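You operate a simulated robot arm through the tools that you are given. There is no shell and no other tool. Be economical: measure what you need, move in short steps, check, and stop when the job is done.

Carry out the task below with a simulated robot arm. There is one attempt and no reset: what you move stays moved.

JOB
Count the yoghurt pots on the worktop by the fridge, then put as many of the potatoes from the worktop by the fridge on the brown cork pot mat.

Only the result counts: the job must be done as asked and must still hold three seconds after the hand-in. Knocking over, shifting, dropping, spilling or breaking anything else fails it.

ROBOT AND FRAMES
A 7-joint arm with a two-finger parallel gripper on a trunk, on a base that drives. Base frame: it is fixed to the floor where the robot stands at the start and does not move with it; the origin is under the middle of the robot, x ahead of it, y to its left, z up. Units: cm, rad, N and s.
With the tool pointing down near the work surface it reaches from about 20 to 74 cm from the robot's upright axis, wherever it stands. Its first joint turns from -2.897 to 2.897 rad. Payload 1.57 kg.
The tool frame sits at the grasp point between the pads (the TCP): z along the fingers, y along the line on which they close. The tips reach 3 cm beyond it. The gripper opens to 11 cm. The fingers are 2.4 cm wide and 1.2 cm thick; the gripper's body (4.8 by 11.2 cm) begins 7.8 cm behind the TCP.
Orientation is told as [roll, pitch, yaw] about the base's x, y, z axes, in that order, counted from this pose: with the fingers straight down and closing along the base's y, the tool's x points along the base's -x, its y along +y and its z along -z.

CONTROLS
- The arm moves only by the tool nudge_tool. Its arguments are lists of equal length, an entry for each row: "slide": the shift along the tool's x, y, z in cm, a list of three; "rot": the turn, a rotation vector about the tool's x, y, z in rad, a list of three. In form: {"slide": [[x, y, z], ...], "rot": [[rx, ry, rz], ...]}. A call has 1 to 10 rows; each row shifts and turns the commanded pose from where the row before left it, along the tool's axes as they then stand. "hand" is the finger opening in cm, from 0 to 11, set as the call begins (left out, the last holds). Each row takes 0.2 s and may step no farther than 5 cm and 0.15 rad from the row before; otherwise, or with a gripper value out of range, the whole call is refused. Where a pose cannot be reached the arm comes as near as it can. A force on the tool above 40 N (or 10 N above the force at the start of the call, whichever is more), or a blocked arm, ends the call early, and 0.2 s more pass. The fingers move at their own pace (about 4.5 cm/s each) and stop on an object; they squeeze with about 26 N. The grip force told is the motor's: it shows also when the fingers shut on nothing. Time passes only in rows, and 0.2 s behind the last, so rows that do not move let the fingers close. It gives the time, the measured TCP pose, the force on the tool (base axes), the opening and the grip force at its end, in the units of the frame above (readings bear some noise), and new pictures: "show" is both (left out), scene, wrist or none.
- Cameras (640 x 400 px; columns grow to the right, rows downward): "scene" is now at [2.14, 16.73, 159.25]; the picture's right is [0.13, -0.99, 0.00], its down [-0.68, -0.09, -0.72] and it looks along [0.72, 0.10, -0.69] (base axes); focal length 247 px, centre (320, 200). "wrist" rides on the gripper at [7, 1.6, -14.1] in the tool frame; the picture's right is [-0.23, 0.97, 0.00], its down [-0.85, -0.20, -0.48] and it looks along [-0.47, -0.11, 0.88] (tool axes); focal length 222 px, centre (320, 200). There is no depth. A picture from a camera that has moved, and an enlarged one, comes with that camera's place and axes in the base frame and with its lens.
- move_column(by): slides the trunk up (or, below 0, down) by that many cm; the arm and the scene camera ride with it, the base frame stays. It gives what a move gives, with no picture.
- base_move(legs): drives the robot by 1 to 6 legs, each [ahead, turn to the left] in cm and rad, along the robot's own axes; the way and the turn of a leg run together, so that a leg with both is an arc; at most 150 cm and 3.142 rad a leg. The arm and the cameras ride along, it lands a little off, and it stops where it bumps. It gives what a move gives, and a new picture of the scene camera.
- pan_tilt(pan, tilt): turns the head with the scene camera to pan (to the left, within 2.705 rad either way) and tilt (down, from -0.506 to 1.204), counted from straight ahead of the robot. It gives what a move gives, and a new picture of the scene camera.
- close_up(camera, box): a new picture of the part [left, top, right, bottom] of that camera's present view, enlarged. No time passes.
- finish_job(): hands the job in; it is judged then, once.

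Work in short steps. Places have to be worked out from the pictures, the camera data and where the tool is seen: move nearer, look again, correct. Check each grasp and each placing, and mend what went wrong. You have 120 turns and 170 pictures in all, those below and enlarged ones among them. Open the gripper and draw the arm clear of the work before you hand the job in, unless the task says otherwise; then end with one line.

The tools are called after "Emit:" as name(argument=value, ...) on one line, values as JSON. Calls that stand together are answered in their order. nudge_tool: Moves the arm, as the interface text tells. Its arguments: {"type":"object","properties":{"slide":{"type":"array","items":{"type":"array","items":{"type":"number"}}},"rot":{"type":"array","items":{"type":"array","items":{"type":"number"}}},"hand":{"type":"number"},"show":{"type":"string","enum":["both","scene","wrist","none"]}},"required":["slide","rot"]} The other tools are called the same way: move_column (by) slides the trunk up or down; base_move (legs) drives the base; pan_tilt (pan, tilt) turns the head that bears the scene camera; close_up (camera, box) takes an enlarged picture of a part of a camera's view; finish_job () hands the job in.

At the start:

```text
time_s: 0.0
tool_pos: [47.84, -4.73, 122.87]
tool_rot: [0.001, -0.001, 0.0]
force: [-0.2, -0.1, 0.7]
gripper_width: 11.01
grasp_force: 0.1
trunk travel left (down, up): [-52.5, 6.5]
robot x, y, heading: [-0.1, -0.12, 0.0]
head pan, tilt: [0.133, 0.763]
```

scene: 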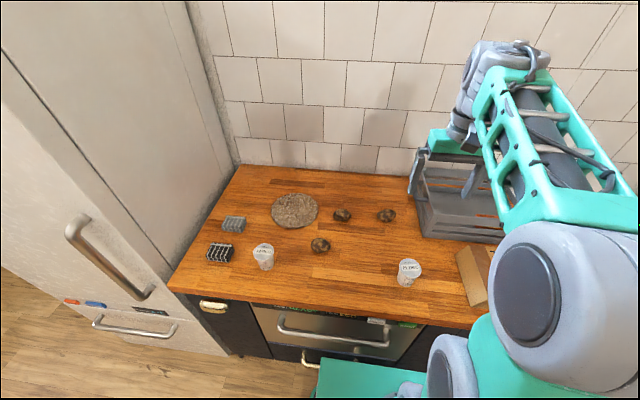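
wrist: 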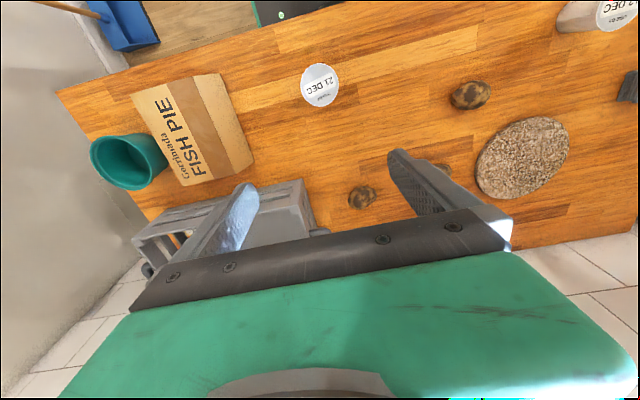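

Two white pots and three potatoes are visible so far; I look closer at the pots and at the crate area that the arm hides.

Emit:
close_up(camera="scene", box=[170, 150, 490, 350])

Emit:
close_up(camera="wrist", box=[320, 0, 640, 200])

Emit:
close_up(camera="wrist", box=[60, 50, 380, 250])

```text
2.00 times, centred on (330, 250) of scene
camera zoom: at [2.14, 16.73, 159.25], right [0.13, -0.99, 0.0], down [-0.68, -0.09, -0.72], along [0.72, 0.1, -0.69], focal length 494 px, centre (300, 100)
```

zoom: 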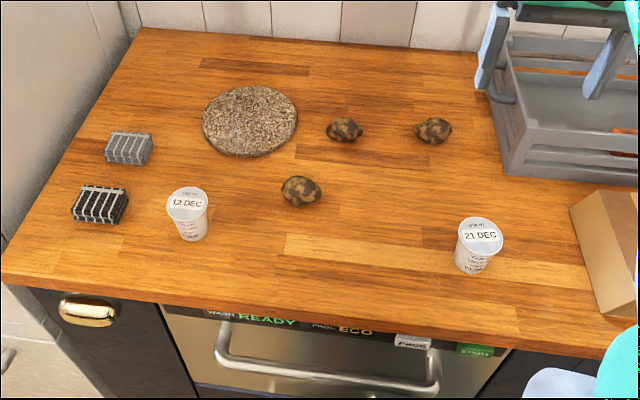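

```text
2.00 times, centred on (480, 100) of wrist
camera zoom: at [41.05, -3.1, 136.95], right [0.23, 0.97, 0.0], down [0.85, -0.2, 0.48], along [0.47, -0.11, -0.88], focal length 444 px, centre (0, 400)
```

zoom: 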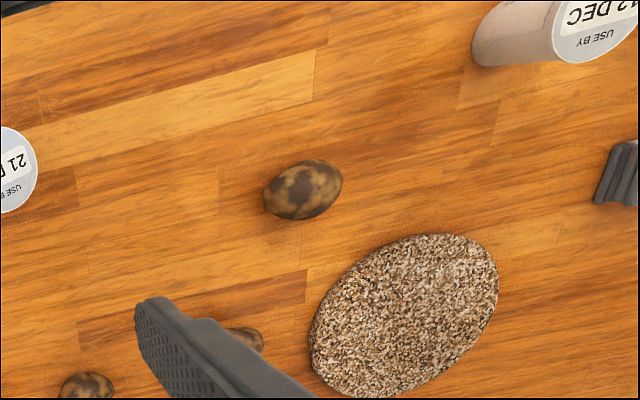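

```text
2.00 times, centred on (220, 150) of wrist
camera zoom: at [41.05, -3.1, 136.95], right [0.23, 0.97, 0.0], down [0.85, -0.2, 0.48], along [0.47, -0.11, -0.88], focal length 444 px, centre (520, 300)
```

zoom: 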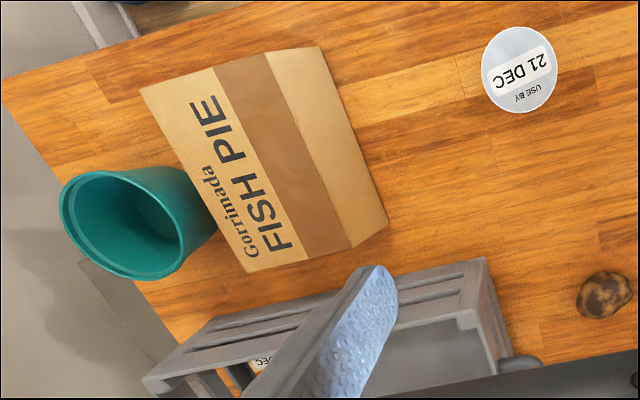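

There is a "DEC" label visible inside the crate, so I need a look into the crate and behind it. I move the tool to the left to clear the scene camera's view of the crate.

Emit:
nudge_tool(slide=[[2, 5, -2], [2, 5, -2], [2, 5, -2], [2, 5, -2], [0, 5, 0], [0, 5, 0], [0, 5, 0], [0, 5, 0]], rot=[[0, 0, 0], [0, 0, 0], [0, 0, 0], [0, 0, 0], [0, 0, 0], [0, 0, 0], [0, 0, 0], [0, 0, 0]], show="both")

Emit:
pan_tilt(pan=-0.4, tilt=0.7)

```text
refused: row 1 steps farther than a row can; nothing moved
```

```text
time_s: 0.9
tool_pos: [47.97, -4.71, 122.84]
tool_rot: [0.001, 0.0, 0.0]
force: [0.4, -1.2, 0.4]
gripper_width: 11.0
grasp_force: 0.1
trunk travel left (down, up): [-52.5, 6.5]
robot x, y, heading: [0.18, 0.07, -0.001]
head pan, tilt: [-0.4, 0.7]
camera scene: at [1.81, 12.34, 159.77], right [-0.39, -0.92, 0.0], down [-0.59, 0.25, -0.76], along [0.7, -0.3, -0.64], focal length 247 px, centre (320, 200)
```

scene: 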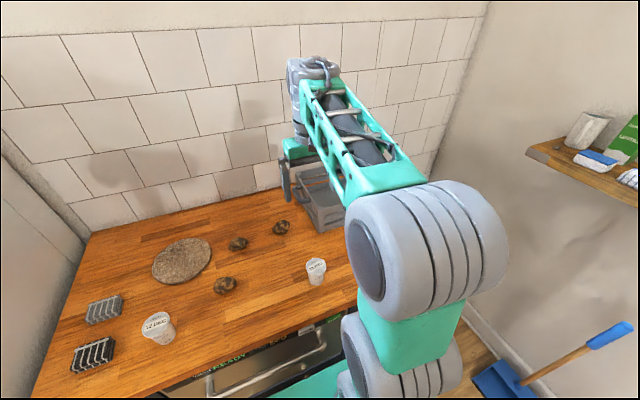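

The elbow blocks the crate from the head, so I use the wrist camera: slide right and tilt it to look ahead.

Emit:
nudge_tool(slide=[[0, -4, -2], [0, -4, -2], [0, -4, -2], [0, -4, 0], [0, -4, 0]], rot=[[0, -0.1, 0], [0, -0.1, 0], [0, -0.1, 0], [0, -0.1, 0], [0, 0, 0]], show="both")

```text
time_s: 2.1
tool_pos: [47.59, -24.86, 128.64]
tool_rot: [0.002, -0.4, -0.002]
force: [0.7, -0.6, 0.2]
gripper_width: 11.01
grasp_force: 0.1
trunk travel left (down, up): [-52.5, 6.5]
robot x, y, heading: [-0.53, 0.16, -0.001]
head pan, tilt: [-0.4, 0.7]
camera scene: at [1.89, 12.25, 159.77], right [-0.39, -0.92, 0.0], down [-0.59, 0.25, -0.76], along [0.7, -0.3, -0.64], focal length 247 px, centre (320, 200)
camera wrist: at [35.67, -23.18, 138.97], right [0.21, 0.97, 0.09], down [0.6, -0.2, 0.77], along [0.77, -0.11, -0.63], focal length 222 px, centre (320, 200)
```

scene: 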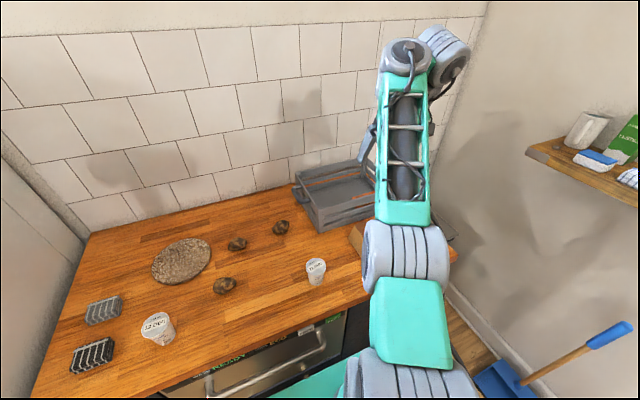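
wrist: 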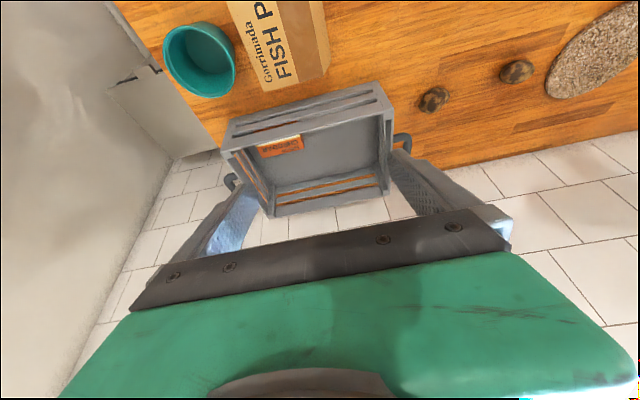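

Emit:
close_up(camera="wrist", box=[120, 0, 440, 220])

Emit:
close_up(camera="scene", box=[260, 140, 480, 290])

```text
1.82 times, centred on (280, 110) of wrist
camera zoom: at [35.67, -23.18, 138.97], right [0.21, 0.97, 0.09], down [0.6, -0.2, 0.77], along [0.77, -0.11, -0.63], focal length 404 px, centre (393, 364)
```

zoom: 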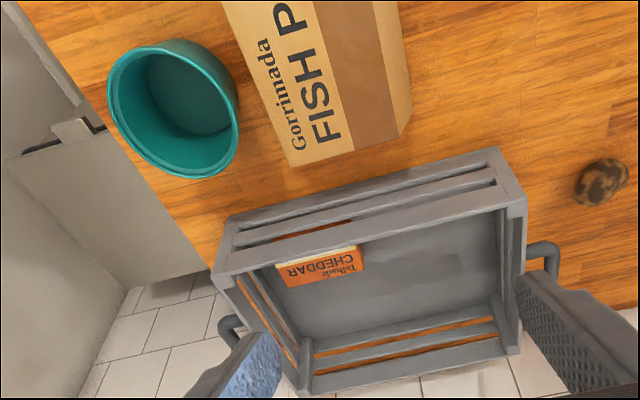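

```text
2.67 times, centred on (370, 215) of scene
camera zoom: at [1.89, 12.25, 159.77], right [-0.39, -0.92, 0.0], down [-0.59, 0.25, -0.76], along [0.7, -0.3, -0.64], focal length 659 px, centre (187, 160)
```

zoom: 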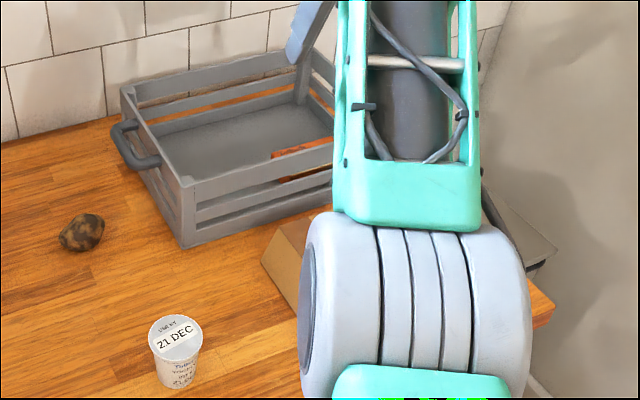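

The crate holds only a cheddar. I check that both pots are really yoghurt by reading the labels.

Emit:
close_up(camera="scene", box=[130, 300, 190, 350])

Emit:
close_up(camera="scene", box=[290, 245, 350, 295])

Emit:
pan_tilt(pan=0.133, tilt=0.763)

```text
8.00 times, centred on (160, 325) of scene
camera zoom: at [1.89, 12.25, 159.77], right [-0.39, -0.92, 0.0], down [-0.59, 0.25, -0.76], along [0.7, -0.3, -0.64], focal length 1978 px, centre (1600, -800)
```

zoom: 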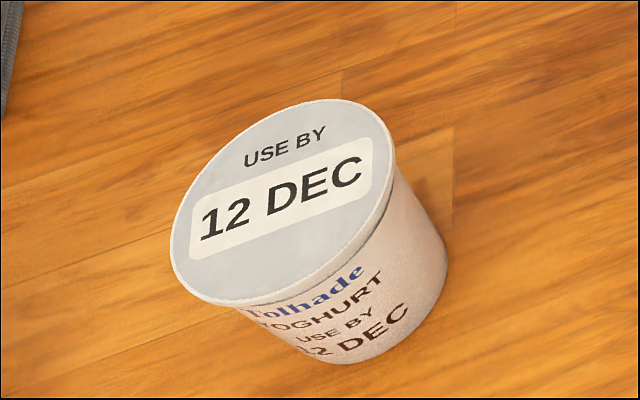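

```text
8.00 times, centred on (320, 270) of scene
camera zoom: at [1.89, 12.25, 159.77], right [-0.39, -0.92, 0.0], down [-0.59, 0.25, -0.76], along [0.7, -0.3, -0.64], focal length 1978 px, centre (320, -360)
```

zoom: 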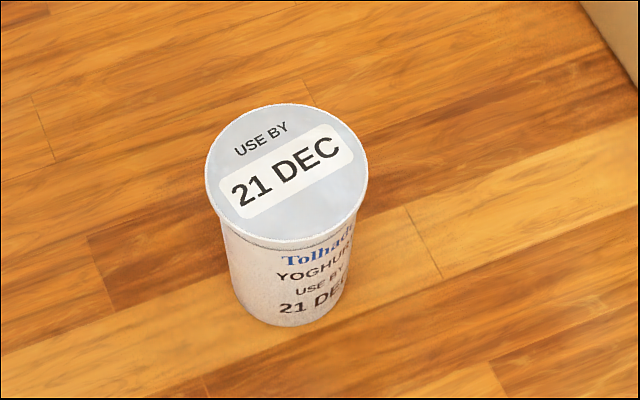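

```text
time_s: 3.1
tool_pos: [47.47, -24.52, 128.69]
tool_rot: [0.001, -0.399, -0.002]
force: [0.0, 0.4, 0.0]
gripper_width: 10.99
grasp_force: 0.1
trunk travel left (down, up): [-52.5, 6.5]
robot x, y, heading: [-0.03, 0.22, -0.003]
head pan, tilt: [0.133, 0.763]
camera scene: at [2.14, 16.71, 159.25], right [0.13, -0.99, 0.0], down [-0.68, -0.09, -0.72], along [0.72, 0.1, -0.69], focal length 247 px, centre (320, 200)
```

scene: 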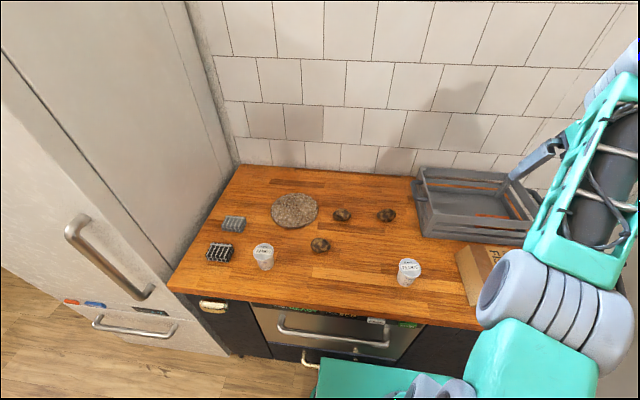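

Both are yoghurt, so two potatoes must go onto the mat. I estimate potato A at about (49.5, 23.4), B at about (64, 17.3), and the mat centre at about (65.5, 35). I straighten the tool and move above A.

Emit:
nudge_tool(slide=[[0, 4.8, 0], [0, 4.8, 0], [0, 4.8, 0], [0, 4.8, 0], [0, 4.8, 0], [0, 4.8, 0], [0, 4.8, 0], [0, 4.8, 0], [0, 4.8, 0], [0, 4.8, 0]], rot=[[0, 0.1, 0], [0, 0.1, 0], [0, 0.1, 0], [0, 0.1, 0], [0, 0, 0], [0, 0, 0], [0, 0, 0], [0, 0, 0], [0, 0, 0], [0, 0, 0]], show="none")

Emit:
nudge_tool(slide=[[0, 0, 4], [0, 0, 4], [0, 0, 4], [0, 0, 4]], rot=[[0, 0, 0], [0, 0, 0], [0, 0, 0], [0, 0, 0]], show="both")

```text
time_s: 5.3
tool_pos: [47.36, 23.77, 128.88]
tool_rot: [0.0, 0.001, -0.002]
force: [0.3, -0.1, 0.0]
gripper_width: 11.01
grasp_force: 0.0
trunk travel left (down, up): [-52.5, 6.5]
robot x, y, heading: [-0.4, 0.14, 0.001]
head pan, tilt: [0.133, 0.763]
```

```text
time_s: 6.3
tool_pos: [47.36, 23.47, 112.83]
tool_rot: [0.002, -0.001, -0.001]
force: [-0.3, -0.2, 0.4]
gripper_width: 11.03
grasp_force: 0.0
trunk travel left (down, up): [-52.5, 6.5]
robot x, y, heading: [0.15, 0.45, 0.001]
head pan, tilt: [0.133, 0.763]
camera scene: at [2.16, 16.75, 159.25], right [0.13, -0.99, 0.0], down [-0.68, -0.09, -0.72], along [0.72, 0.1, -0.69], focal length 247 px, centre (320, 200)
camera wrist: at [40.44, 24.94, 126.92], right [0.23, 0.97, 0.0], down [0.85, -0.2, 0.48], along [0.47, -0.11, -0.88], focal length 222 px, centre (320, 200)
```

scene: 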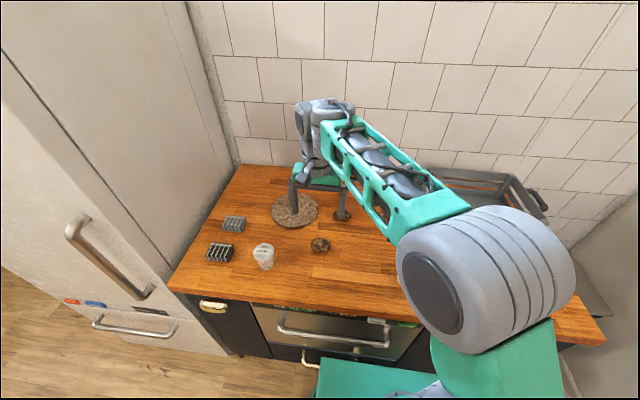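
wrist: 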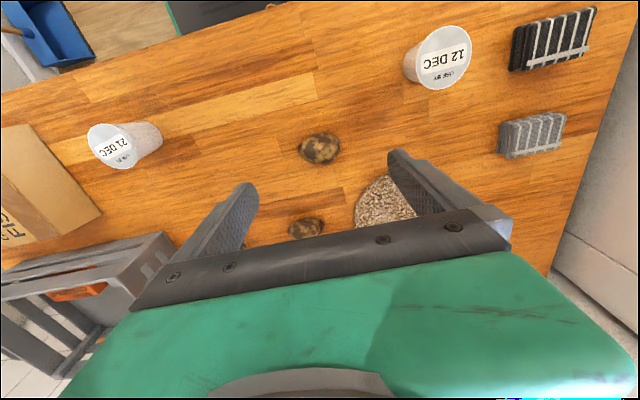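

Potato A triangulates to about (49.6, 23.0). I check its orientation before choosing the grip direction.

Emit:
close_up(camera="wrist", box=[260, 110, 420, 240])

```text
3.08 times, centred on (340, 175) of wrist
camera zoom: at [40.44, 24.94, 126.92], right [0.23, 0.97, 0.0], down [0.85, -0.2, 0.48], along [0.47, -0.11, -0.88], focal length 684 px, centre (258, 277)
```

zoom: 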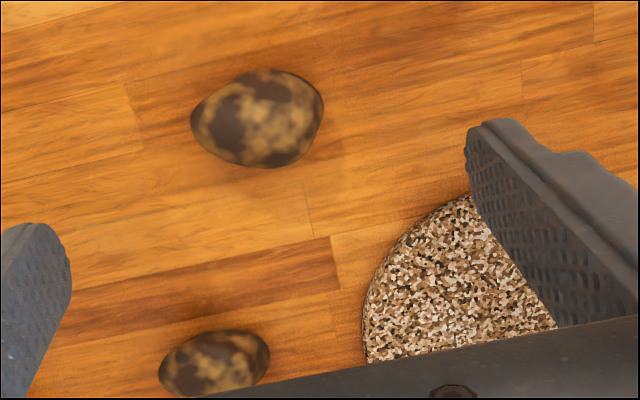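

A's long axis lies along base y, so I turn the gripper 90° to close along x, centring over (49.6, 23).

Emit:
nudge_tool(slide=[[-2.2, -0.4, 0], [0, 0, 0], [0, 0, 0], [0, 0, 0], [0, 0, 0], [0, 0, 0], [0, 0, 0], [0, 0, 0], [0, 0, 0], [0, 0, 0]], rot=[[0, 0, -0.15], [0, 0, -0.15], [0, 0, -0.15], [0, 0, -0.15], [0, 0, -0.15], [0, 0, -0.15], [0, 0, -0.15], [0, 0, -0.15], [0, 0, -0.15], [0, 0, -0.15]], show="none")

Emit:
nudge_tool(slide=[[0, 0, 4], [0, 0, 4]], rot=[[0, 0, -0.07], [0, 0, 0]], show="both")

```text
time_s: 8.5
tool_pos: [49.63, 23.1, 112.81]
tool_rot: [0.0, -0.001, 1.501]
force: [1.2, -0.4, -0.5]
gripper_width: 11.01
grasp_force: 0.0
trunk travel left (down, up): [-52.5, 6.5]
robot x, y, heading: [0.1, 0.51, 0.001]
head pan, tilt: [0.133, 0.763]
```

```text
time_s: 9.1
tool_pos: [49.67, 23.11, 104.79]
tool_rot: [0.0, -0.002, 1.569]
force: [0.1, 0.3, -0.2]
gripper_width: 10.97
grasp_force: 0.1
trunk travel left (down, up): [-52.5, 6.5]
robot x, y, heading: [0.1, -0.09, 0.002]
head pan, tilt: [0.133, 0.763]
camera scene: at [2.17, 16.76, 159.25], right [0.13, -0.99, 0.0], down [-0.68, -0.09, -0.72], along [0.72, 0.1, -0.69], focal length 247 px, centre (320, 200)
camera wrist: at [48.09, 15.98, 118.88], right [-0.97, 0.23, 0.0], down [0.2, 0.85, 0.48], along [0.11, 0.47, -0.88], focal length 222 px, centre (320, 200)
```

scene: 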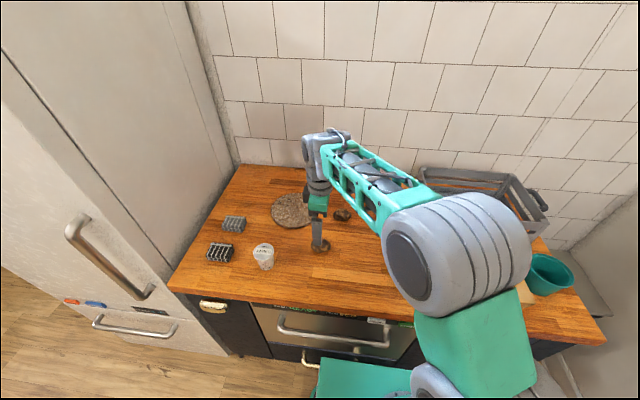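
wrist: 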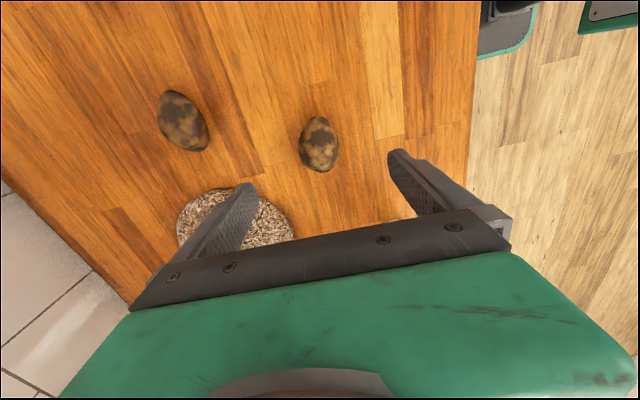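

A is confirmed at about (49.6, 22.7), so I descend in steps to TCP z ≈ 95.2 and close.

Emit:
nudge_tool(slide=[[0.4, 0, 3], [0, 0, 3], [0, 0, 2.4], [0, 0, 1.2]], rot=[[0, 0, 0], [0, 0, 0], [0, 0, 0], [0, 0, 0]], show="both")

```text
time_s: 10.1
tool_pos: [49.58, 22.48, 95.07]
tool_rot: [0.0, 0.001, 1.57]
force: [1.2, -0.5, 1.0]
gripper_width: 11.0
grasp_force: 0.1
trunk travel left (down, up): [-52.5, 6.5]
robot x, y, heading: [0.33, 0.63, -0.0]
head pan, tilt: [0.133, 0.763]
camera scene: at [2.15, 16.74, 159.24], right [0.13, -0.99, 0.0], down [-0.68, -0.09, -0.72], along [0.72, 0.1, -0.69], focal length 247 px, centre (320, 200)
camera wrist: at [47.99, 15.51, 109.25], right [-0.97, 0.23, 0.0], down [0.2, 0.85, 0.48], along [0.11, 0.47, -0.88], focal length 222 px, centre (320, 200)
```

scene: 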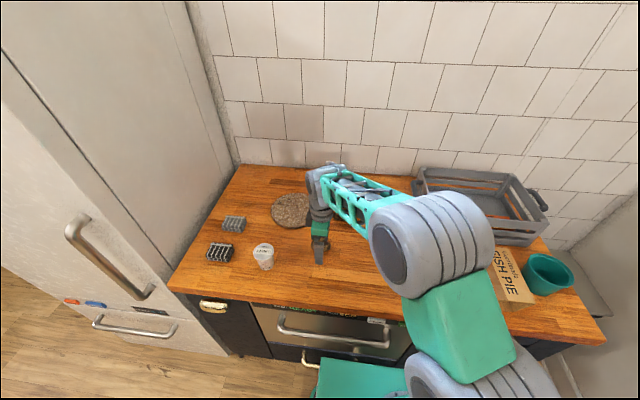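
wrist: 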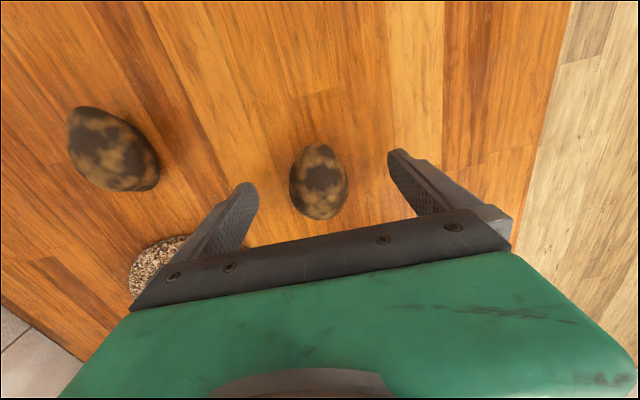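

The potato is centred between the pads, so I close the fingers.

Emit:
nudge_tool(slide=[[0, 0, 0], [0, 0, 0], [0, 0, 0], [0, 0, 0], [0, 0, 0], [0, 0, 0], [0, 0, 0]], rot=[[0, 0, 0], [0, 0, 0], [0, 0, 0], [0, 0, 0], [0, 0, 0], [0, 0, 0], [0, 0, 0]], hand=0, show="wrist")

Emit:
nudge_tool(slide=[[0, 0, -3], [0, 0, -4], [0, 0, -4]], rot=[[0, 0, 0], [0, 0, 0], [0, 0, 0]], show="wrist")

```text
time_s: 11.7
tool_pos: [49.56, 22.46, 95.14]
tool_rot: [0.0, -0.002, 1.57]
force: [0.1, -0.9, -0.2]
gripper_width: 4.72
grasp_force: 26.3
trunk travel left (down, up): [-52.5, 6.5]
robot x, y, heading: [-0.11, 0.4, 0.005]
head pan, tilt: [0.133, 0.763]
camera wrist: at [48.0, 15.51, 109.28], right [-0.97, 0.23, 0.0], down [0.2, 0.85, 0.48], along [0.11, 0.47, -0.88], focal length 222 px, centre (320, 200)
```

wrist: 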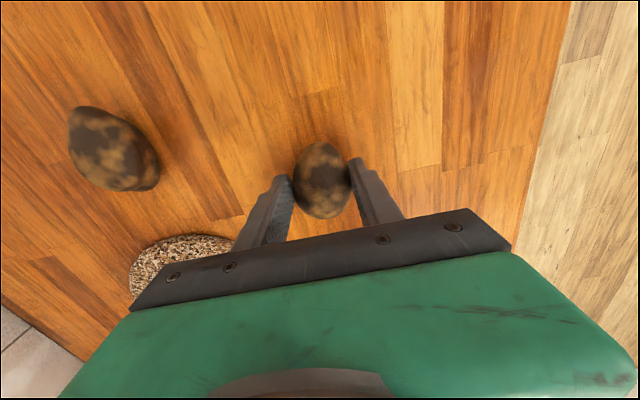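

```text
time_s: 12.5
tool_pos: [49.45, 22.43, 106.21]
tool_rot: [0.001, -0.001, 1.57]
force: [-0.5, 0.6, -1.6]
gripper_width: 4.73
grasp_force: 26.2
trunk travel left (down, up): [-52.5, 6.5]
robot x, y, heading: [-0.12, 0.18, 0.001]
head pan, tilt: [0.133, 0.763]
camera wrist: at [47.97, 15.45, 120.35], right [-0.97, 0.23, 0.0], down [0.2, 0.85, 0.48], along [0.11, 0.47, -0.88], focal length 222 px, centre (320, 200)
```

wrist: 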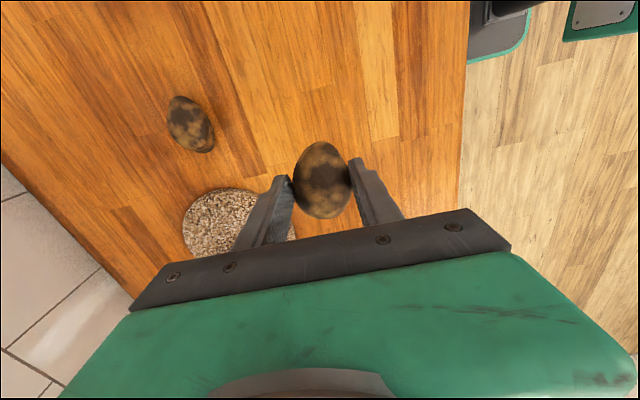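

Potato A is held (4.7 cm, 26 N). I carry it at this height toward the mat, stopping short of its centre to look again.

Emit:
nudge_tool(slide=[[-3, -2.5, 0], [-3, -2.5, 0], [-3, -2.5, 0], [-3, -2.5, 0]], rot=[[0, 0, 0], [0, 0, 0], [0, 0, 0], [0, 0, 0]], show="both")

```text
time_s: 13.5
tool_pos: [59.69, 34.61, 106.16]
tool_rot: [0.0, 0.0, 1.568]
force: [-0.1, 0.2, -0.7]
gripper_width: 4.72
grasp_force: 26.0
trunk travel left (down, up): [-52.5, 6.5]
robot x, y, heading: [-0.05, 0.19, 0.0]
head pan, tilt: [0.133, 0.763]
camera scene: at [2.22, 16.82, 159.23], right [0.13, -0.99, 0.0], down [-0.69, -0.09, -0.72], along [0.72, 0.1, -0.69], focal length 247 px, centre (320, 200)
camera wrist: at [58.12, 27.52, 120.19], right [-0.97, 0.23, 0.0], down [0.2, 0.85, 0.48], along [0.11, 0.47, -0.88], focal length 222 px, centre (320, 200)
```

scene: 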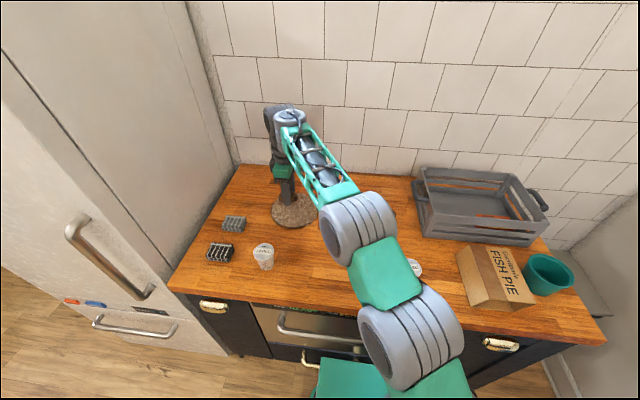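
wrist: 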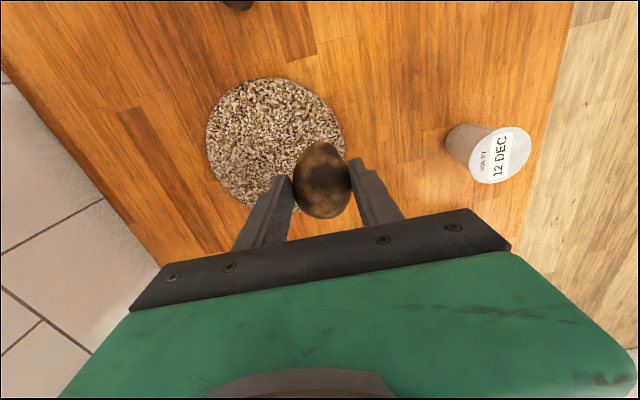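

The mat centre works out to about (65.4, 34.4) with a radius of about 8.3. I place A at about (62, 38), descending gently.

Emit:
nudge_tool(slide=[[-3.4, -2.3, 0], [0, 0, 3], [0, 0, 3], [0, 0, 2], [0, 0, 1.2]], rot=[[0, 0, 0], [0, 0, 0], [0, 0, 0], [0, 0, 0], [0, 0, 0]], show="both")

```text
time_s: 14.7
tool_pos: [61.32, 37.1, 97.01]
tool_rot: [-0.001, -0.001, 1.568]
force: [-0.2, 0.0, -0.8]
gripper_width: 4.71
grasp_force: 26.3
out of reach, approached as far as the arm can: row 1
trunk travel left (down, up): [-52.5, 6.5]
robot x, y, heading: [0.2, 0.31, -0.001]
head pan, tilt: [0.133, 0.763]
camera scene: at [2.14, 16.74, 159.24], right [0.13, -0.99, 0.0], down [-0.68, -0.09, -0.72], along [0.72, 0.1, -0.69], focal length 247 px, centre (320, 200)
camera wrist: at [59.69, 30.04, 111.06], right [-0.97, 0.23, 0.0], down [0.2, 0.85, 0.48], along [0.11, 0.47, -0.88], focal length 222 px, centre (320, 200)
```

scene: 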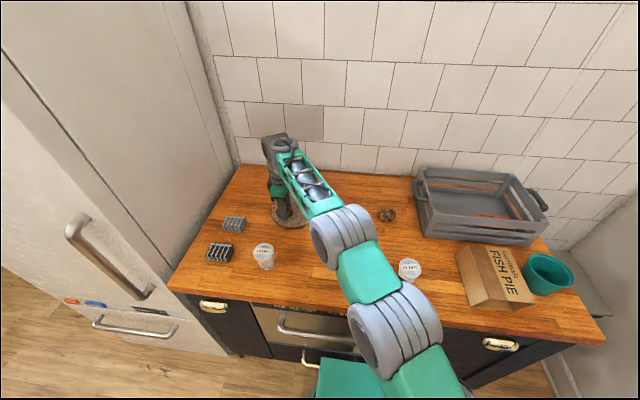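
wrist: 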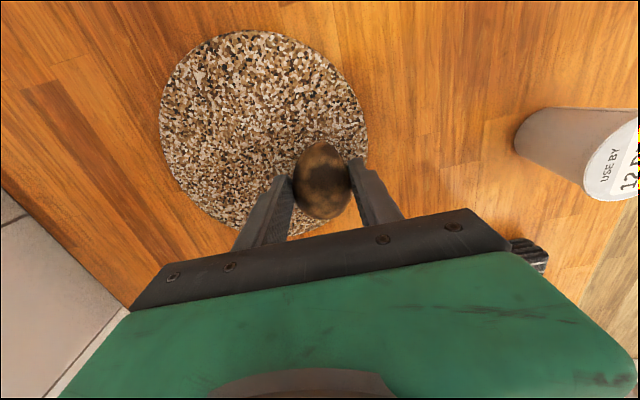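

TCP is at (61.3, 37.1), about 4.5 cm from the mat centre and well on it. I lower in small increments until contact.

Emit:
nudge_tool(slide=[[0, 0, 0.3], [0, 0, 0.3]], rot=[[0, 0, 0], [0, 0, 0]], show="none")

Emit:
nudge_tool(slide=[[0, 0, 0.2], [0, 0, 0.2]], rot=[[0, 0, 0], [0, 0, 0]], show="none")

```text
time_s: 15.3
tool_pos: [61.17, 37.1, 96.43]
tool_rot: [0.0, -0.002, 1.568]
force: [-0.9, -0.2, -0.1]
gripper_width: 4.69
grasp_force: 25.8
trunk travel left (down, up): [-52.5, 6.5]
robot x, y, heading: [-0.16, 0.47, 0.002]
head pan, tilt: [0.133, 0.763]
```

```text
time_s: 15.9
tool_pos: [61.22, 37.0, 96.31]
tool_rot: [-0.005, -0.004, 1.569]
force: [-1.2, 0.7, 18.2]
gripper_width: 4.64
grasp_force: 26.3
trunk travel left (down, up): [-52.5, 6.5]
robot x, y, heading: [-0.18, 0.49, -0.003]
head pan, tilt: [0.133, 0.763]
```

Contact shows at 18 N. I ease up 0.15 cm, open moderately, and check.

Emit:
nudge_tool(slide=[[0, 0, -0.25], [0, 0, 0]], rot=[[0, 0, 0], [0, 0, 0]], show="none")

Emit:
nudge_tool(slide=[[0, 0, 0], [0, 0, 0], [0, 0, 0], [0, 0, 0]], rot=[[0, 0, 0], [0, 0, 0], [0, 0, 0], [0, 0, 0]], hand=9, show="wrist")

```text
time_s: 16.5
tool_pos: [61.21, 37.12, 96.33]
tool_rot: [-0.001, -0.002, 1.568]
force: [1.9, 2.2, 14.9]
gripper_width: 4.69
grasp_force: 25.9
trunk travel left (down, up): [-52.5, 6.5]
robot x, y, heading: [-0.2, 0.23, 0.003]
head pan, tilt: [0.133, 0.763]
```

```text
time_s: 17.5
tool_pos: [61.21, 37.03, 96.19]
tool_rot: [0.002, -0.002, 1.57]
force: [-0.4, -0.6, 0.1]
gripper_width: 9.0
grasp_force: 0.2
trunk travel left (down, up): [-52.5, 6.5]
robot x, y, heading: [-0.27, -0.22, -0.006]
head pan, tilt: [0.133, 0.763]
camera wrist: at [59.7, 30.0, 110.36], right [-0.97, 0.23, 0.0], down [0.2, 0.85, 0.48], along [0.11, 0.47, -0.88], focal length 222 px, centre (320, 200)
```

wrist: 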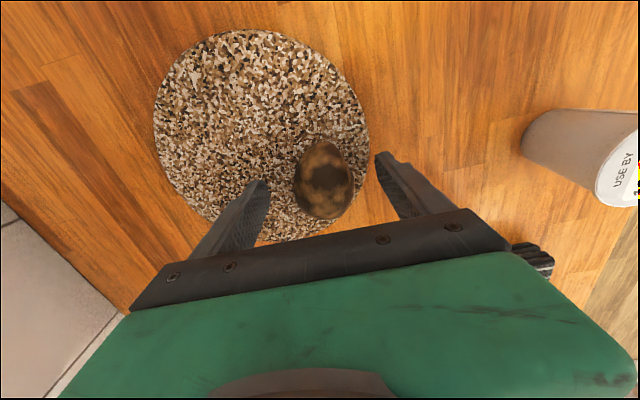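

A rests on the mat. I raise straight up and move above potato B.

Emit:
nudge_tool(slide=[[0, 0, -3], [0, 0, -4], [0, 0, -4], [4.5, -0.5, 0], [4.5, -0.5, 0], [4.5, -0.5, 0], [4.5, -0.5, 0], [2, 0, 0]], rot=[[0, 0, 0], [0, 0, 0], [0, 0, 0], [0, 0, 0], [0, 0, 0], [0, 0, 0], [0, 0, 0], [0, 0, 0]], hand=11, show="both")

Emit:
close_up(camera="wrist", box=[220, 60, 420, 220])

```text
time_s: 19.3
tool_pos: [62.85, 16.76, 107.02]
tool_rot: [0.0, -0.003, 1.571]
force: [-0.2, 0.7, -0.8]
gripper_width: 11.0
grasp_force: 0.2
out of reach, approached as far as the arm can: row 3
trunk travel left (down, up): [-52.5, 6.5]
robot x, y, heading: [0.13, 0.32, -0.004]
head pan, tilt: [0.133, 0.763]
camera scene: at [2.15, 16.71, 159.25], right [0.13, -0.99, 0.0], down [-0.68, -0.09, -0.72], along [0.72, 0.1, -0.69], focal length 247 px, centre (320, 200)
camera wrist: at [61.29, 9.7, 121.16], right [-0.97, 0.23, 0.0], down [0.2, 0.85, 0.48], along [0.11, 0.47, -0.88], focal length 222 px, centre (320, 200)
```

scene: 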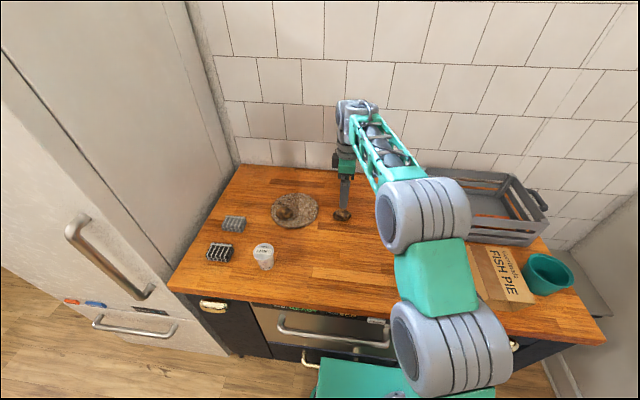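
wrist: 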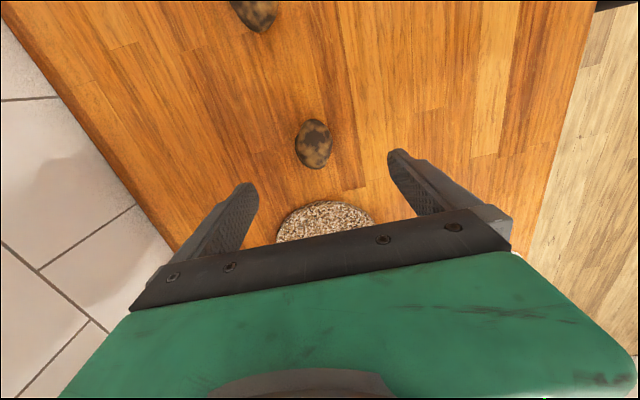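

```text
2.50 times, centred on (320, 140) of wrist
camera zoom: at [61.29, 9.7, 121.16], right [-0.97, 0.23, 0.0], down [0.2, 0.85, 0.48], along [0.11, 0.47, -0.88], focal length 555 px, centre (320, 350)
```

zoom: 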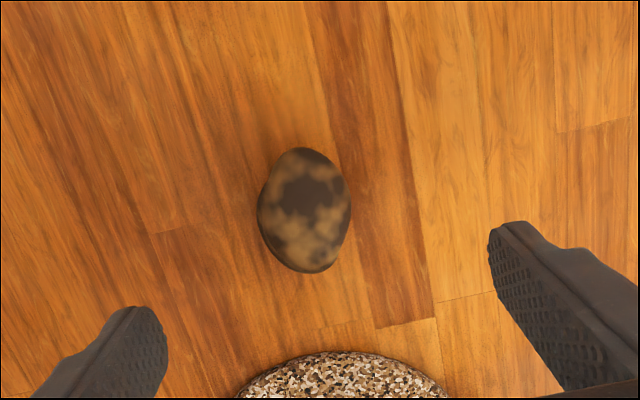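

B is at about (63.8, 16.6) with its long axis along y, so the grip direction is right. I correct x by 0.9 and descend.

Emit:
nudge_tool(slide=[[0.2, -0.9, 3], [0, 0, 3], [0, 0, 3], [0, 0, 2.8]], rot=[[0, 0, 0], [0, 0, 0], [0, 0, 0], [0, 0, 0]], show="wrist")

```text
time_s: 20.3
tool_pos: [63.62, 16.65, 95.42]
tool_rot: [0.0, -0.002, 1.569]
force: [0.3, 0.1, -0.1]
gripper_width: 11.0
grasp_force: 0.0
trunk travel left (down, up): [-52.5, 6.5]
robot x, y, heading: [-0.29, 0.17, 0.003]
head pan, tilt: [0.133, 0.763]
camera wrist: at [62.18, 9.58, 109.4], right [-0.97, 0.23, 0.0], down [0.2, 0.85, 0.48], along [0.11, 0.47, -0.88], focal length 222 px, centre (320, 200)
```

wrist: 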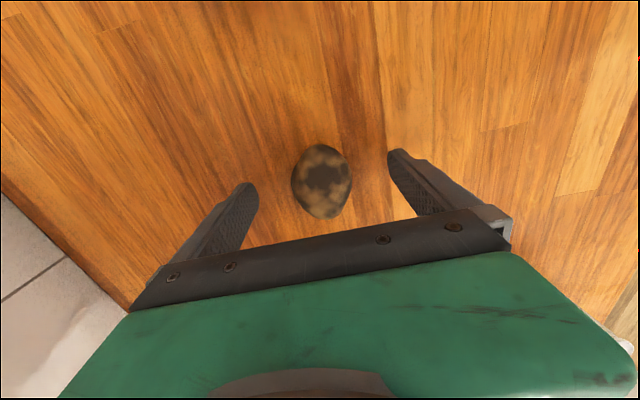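

B sits centred between the pads. I lower it slightly, close, and lift.

Emit:
nudge_tool(slide=[[0, 0, 0.25], [0, 0, 0], [0, 0, 0], [0, 0, 0], [0, 0, 0], [0, 0, 0], [0, 0, 0]], rot=[[0, 0, 0], [0, 0, 0], [0, 0, 0], [0, 0, 0], [0, 0, 0], [0, 0, 0], [0, 0, 0]], hand=0, show="none")

Emit:
nudge_tool(slide=[[0, 0, -3], [0, 0, -4], [0, 0, -4]], rot=[[0, 0, 0], [0, 0, 0], [0, 0, 0]], show="wrist")

```text
time_s: 21.9
tool_pos: [63.73, 16.48, 95.18]
tool_rot: [0.0, 0.0, 1.569]
force: [0.3, -1.2, 4.6]
gripper_width: 4.76
grasp_force: 26.2
trunk travel left (down, up): [-52.5, 6.5]
robot x, y, heading: [0.32, -0.01, -0.003]
head pan, tilt: [0.133, 0.763]
```

```text
time_s: 22.7
tool_pos: [63.62, 16.66, 106.17]
tool_rot: [0.003, -0.001, 1.569]
force: [-0.4, -0.1, -1.7]
gripper_width: 4.38
grasp_force: 25.9
trunk travel left (down, up): [-52.5, 6.5]
robot x, y, heading: [-0.18, 0.25, 0.001]
head pan, tilt: [0.133, 0.763]
camera wrist: at [62.09, 9.54, 120.28], right [-0.97, 0.23, 0.0], down [0.2, 0.85, 0.48], along [0.11, 0.47, -0.88], focal length 222 px, centre (320, 200)
```

wrist: 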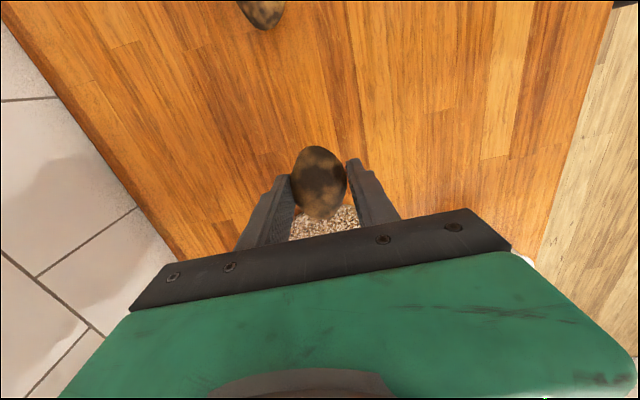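

B is held but slipped slightly (4.4 cm). I carry it gently to about (63.5, 29.7), clear of A in y.

Emit:
nudge_tool(slide=[[-2.6, 0, 0], [-2.6, 0, 0], [-2.6, 0, 0], [-2.6, 0, 0], [-2.6, 0, 0], [0, 0, 0]], rot=[[0, 0, 0], [0, 0, 0], [0, 0, 0], [0, 0, 0], [0, 0, 0], [0, 0, 0]], show="both")

```text
time_s: 24.1
tool_pos: [63.72, 29.63, 106.16]
tool_rot: [0.0, 0.0, 1.568]
force: [0.3, 0.1, -0.6]
gripper_width: 4.38
grasp_force: 26.0
trunk travel left (down, up): [-52.5, 6.5]
robot x, y, heading: [-0.02, 0.3, -0.002]
head pan, tilt: [0.133, 0.763]
camera scene: at [2.15, 16.76, 159.24], right [0.13, -0.99, 0.0], down [-0.68, -0.09, -0.72], along [0.72, 0.1, -0.69], focal length 247 px, centre (320, 200)
camera wrist: at [62.18, 22.59, 120.22], right [-0.97, 0.23, 0.0], down [0.2, 0.85, 0.48], along [0.11, 0.47, -0.88], focal length 222 px, centre (320, 200)
```

scene: 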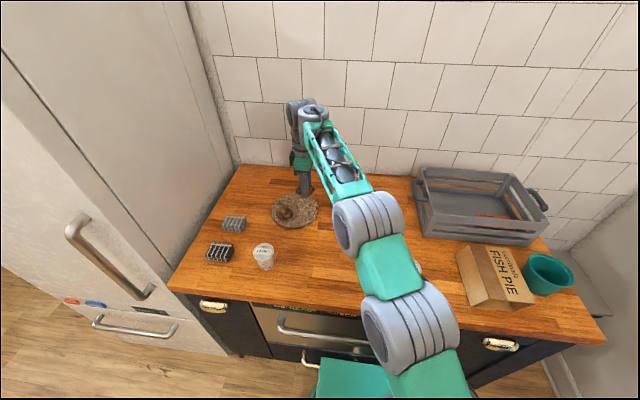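
wrist: 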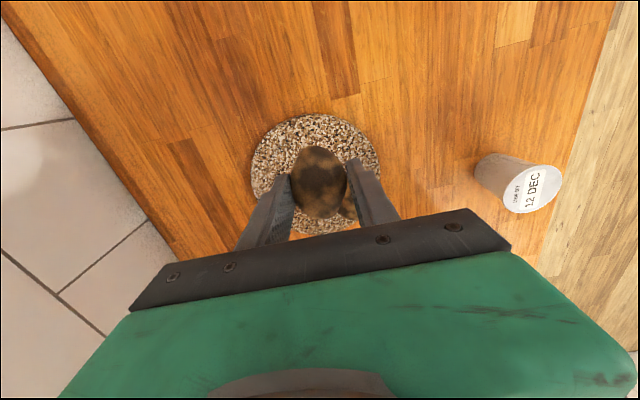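

I lower to z ≈ 98.5 and check the clearance to A.

Emit:
nudge_tool(slide=[[0, 0, 2.6], [0, 0, 2.6], [0, 0, 2.4]], rot=[[0, 0, 0], [0, 0, 0], [0, 0, 0]], show="wrist")

Emit:
close_up(camera="wrist", box=[200, 60, 440, 250])

```text
time_s: 24.9
tool_pos: [63.92, 29.74, 98.51]
tool_rot: [-0.001, -0.002, 1.569]
force: [0.2, -1.1, -0.9]
gripper_width: 4.39
grasp_force: 25.8
trunk travel left (down, up): [-52.5, 6.5]
robot x, y, heading: [0.09, 0.39, -0.003]
head pan, tilt: [0.133, 0.763]
camera wrist: at [62.25, 22.64, 112.64], right [-0.97, 0.23, 0.0], down [0.2, 0.85, 0.48], along [0.11, 0.47, -0.88], focal length 222 px, centre (320, 200)
```

wrist: 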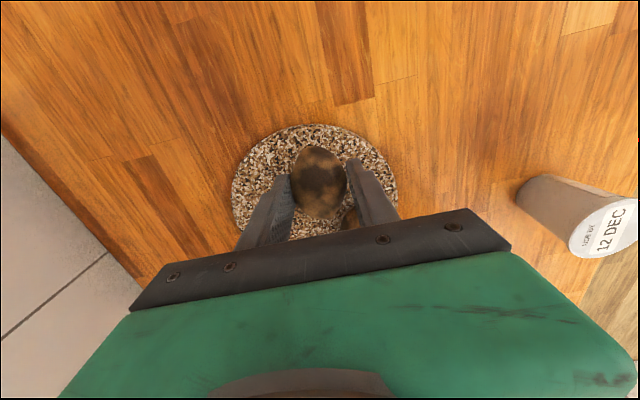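

```text
2.11 times, centred on (320, 155) of wrist
camera zoom: at [62.25, 22.64, 112.64], right [-0.97, 0.23, 0.0], down [0.2, 0.85, 0.48], along [0.11, 0.47, -0.88], focal length 468 px, centre (320, 295)
```

zoom: 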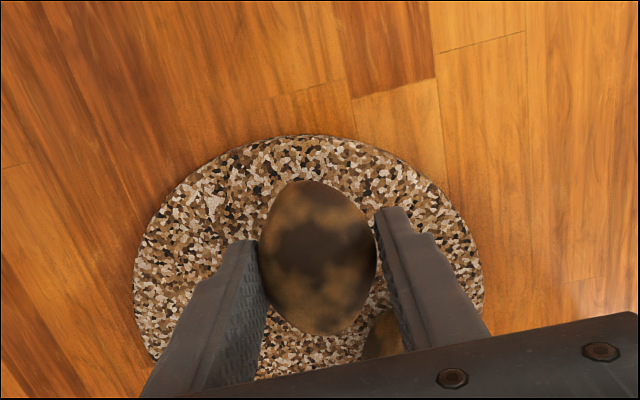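

A's near edge is at y ≈ 34, about a centimetre clear of B. I lower to contact in small steps.

Emit:
nudge_tool(slide=[[0, 0, 0.5], [0, 0, 0.4], [0, 0, 0.3]], rot=[[0, 0, 0], [0, 0, 0], [0, 0, 0]], show="none")

```text
time_s: 25.7
tool_pos: [63.76, 29.57, 97.32]
tool_rot: [0.0, 0.0, 1.569]
force: [0.5, -0.2, -1.3]
gripper_width: 4.37
grasp_force: 26.0
trunk travel left (down, up): [-52.5, 6.5]
robot x, y, heading: [-0.1, -0.2, 0.001]
head pan, tilt: [0.133, 0.763]
```

Emit:
nudge_tool(slide=[[0, 0, 0.2], [0, 0, 0.2]], rot=[[0, 0, 0], [0, 0, 0]], show="none")

```text
time_s: 26.3
tool_pos: [63.72, 29.62, 96.95]
tool_rot: [-0.003, -0.002, 1.568]
force: [-1.4, -0.9, 5.9]
gripper_width: 4.38
grasp_force: 26.2
trunk travel left (down, up): [-52.5, 6.5]
robot x, y, heading: [-0.01, 0.33, 0.003]
head pan, tilt: [0.133, 0.763]
```

Light contact (6 N), so I release and look.

Emit:
nudge_tool(slide=[[0, 0, 0], [0, 0, 0], [0, 0, 0], [0, 0, 0]], rot=[[0, 0, 0], [0, 0, 0], [0, 0, 0], [0, 0, 0]], hand=9, show="wrist")

```text
time_s: 27.3
tool_pos: [63.74, 29.66, 96.98]
tool_rot: [0.0, -0.003, 1.571]
force: [0.0, -0.4, 0.3]
gripper_width: 9.0
grasp_force: 0.0
trunk travel left (down, up): [-52.5, 6.5]
robot x, y, heading: [-0.54, 0.0, 0.002]
head pan, tilt: [0.133, 0.763]
camera wrist: at [62.23, 22.57, 111.0], right [-0.97, 0.23, 0.0], down [0.2, 0.85, 0.48], along [0.11, 0.47, -0.88], focal length 222 px, centre (320, 200)
```

wrist: 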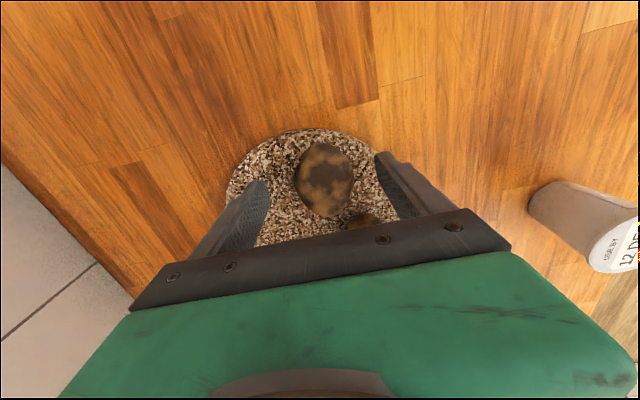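

B rests on the mat. I retreat up and to the right (-y), then check the whole scene.

Emit:
nudge_tool(slide=[[0, 0, -3], [0, 0, -4], [0, 0, -4], [3, 3, -2], [3, 3, -2], [3, 3, -1], [3, 3, 0], [3, 3, 0], [4, 0, 0]], rot=[[0, 0, 0], [0, 0, 0], [0, 0, 0], [0, 0, 0], [0, 0, 0], [0, 0, 0], [0, 0, 0], [0, 0, 0], [0, 0, 0]], show="both")

Emit:
close_up(camera="scene", box=[190, 150, 430, 300])

```text
time_s: 29.3
tool_pos: [48.84, 10.48, 112.96]
tool_rot: [0.001, -0.003, 1.57]
force: [-0.3, -0.1, -0.4]
gripper_width: 9.01
grasp_force: 0.1
trunk travel left (down, up): [-52.5, 6.5]
robot x, y, heading: [0.01, 0.39, -0.006]
head pan, tilt: [0.133, 0.763]
camera scene: at [2.13, 16.69, 159.25], right [0.13, -0.99, 0.0], down [-0.68, -0.09, -0.72], along [0.72, 0.1, -0.69], focal length 247 px, centre (320, 200)
camera wrist: at [47.16, 3.42, 127.0], right [-0.97, 0.23, 0.0], down [0.2, 0.85, 0.48], along [0.11, 0.47, -0.88], focal length 222 px, centre (320, 200)
```

scene: 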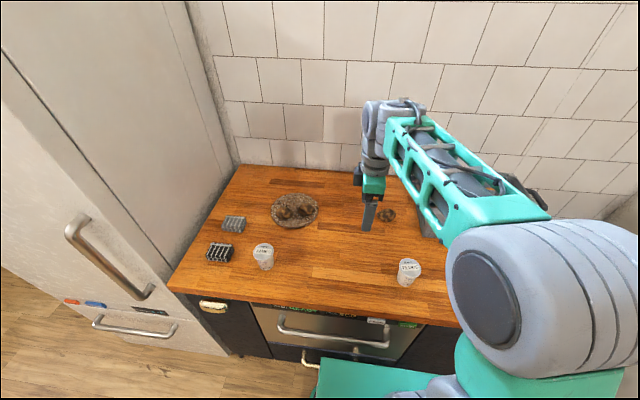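
wrist: 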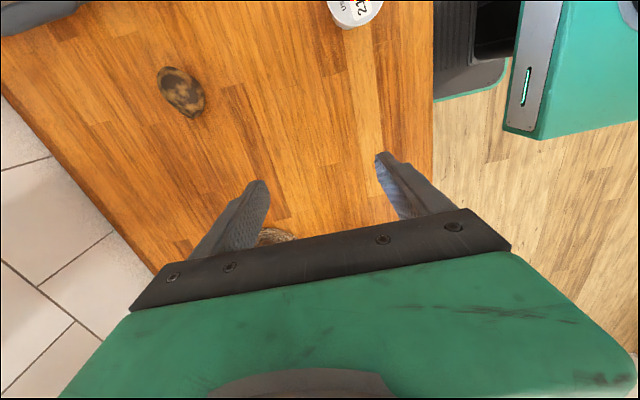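

```text
2.67 times, centred on (310, 225) of scene
camera zoom: at [2.13, 16.69, 159.25], right [0.13, -0.99, 0.0], down [-0.68, -0.09, -0.72], along [0.72, 0.1, -0.69], focal length 659 px, centre (347, 133)
```

zoom: 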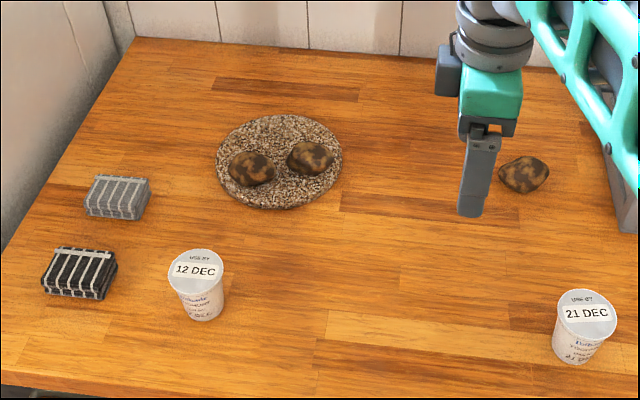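

Two potatoes rest fully on the mat and the third stays where it was. The pots and everything else are undisturbed, and the gripper is open and clear, so I hand in.

Emit:
finish_job()

```text
The job is handed in.
```

I counted two yoghurt pots on the worktop by the fridge, so I put two of its three potatoes on the brown cork pot mat and left the third where it was.
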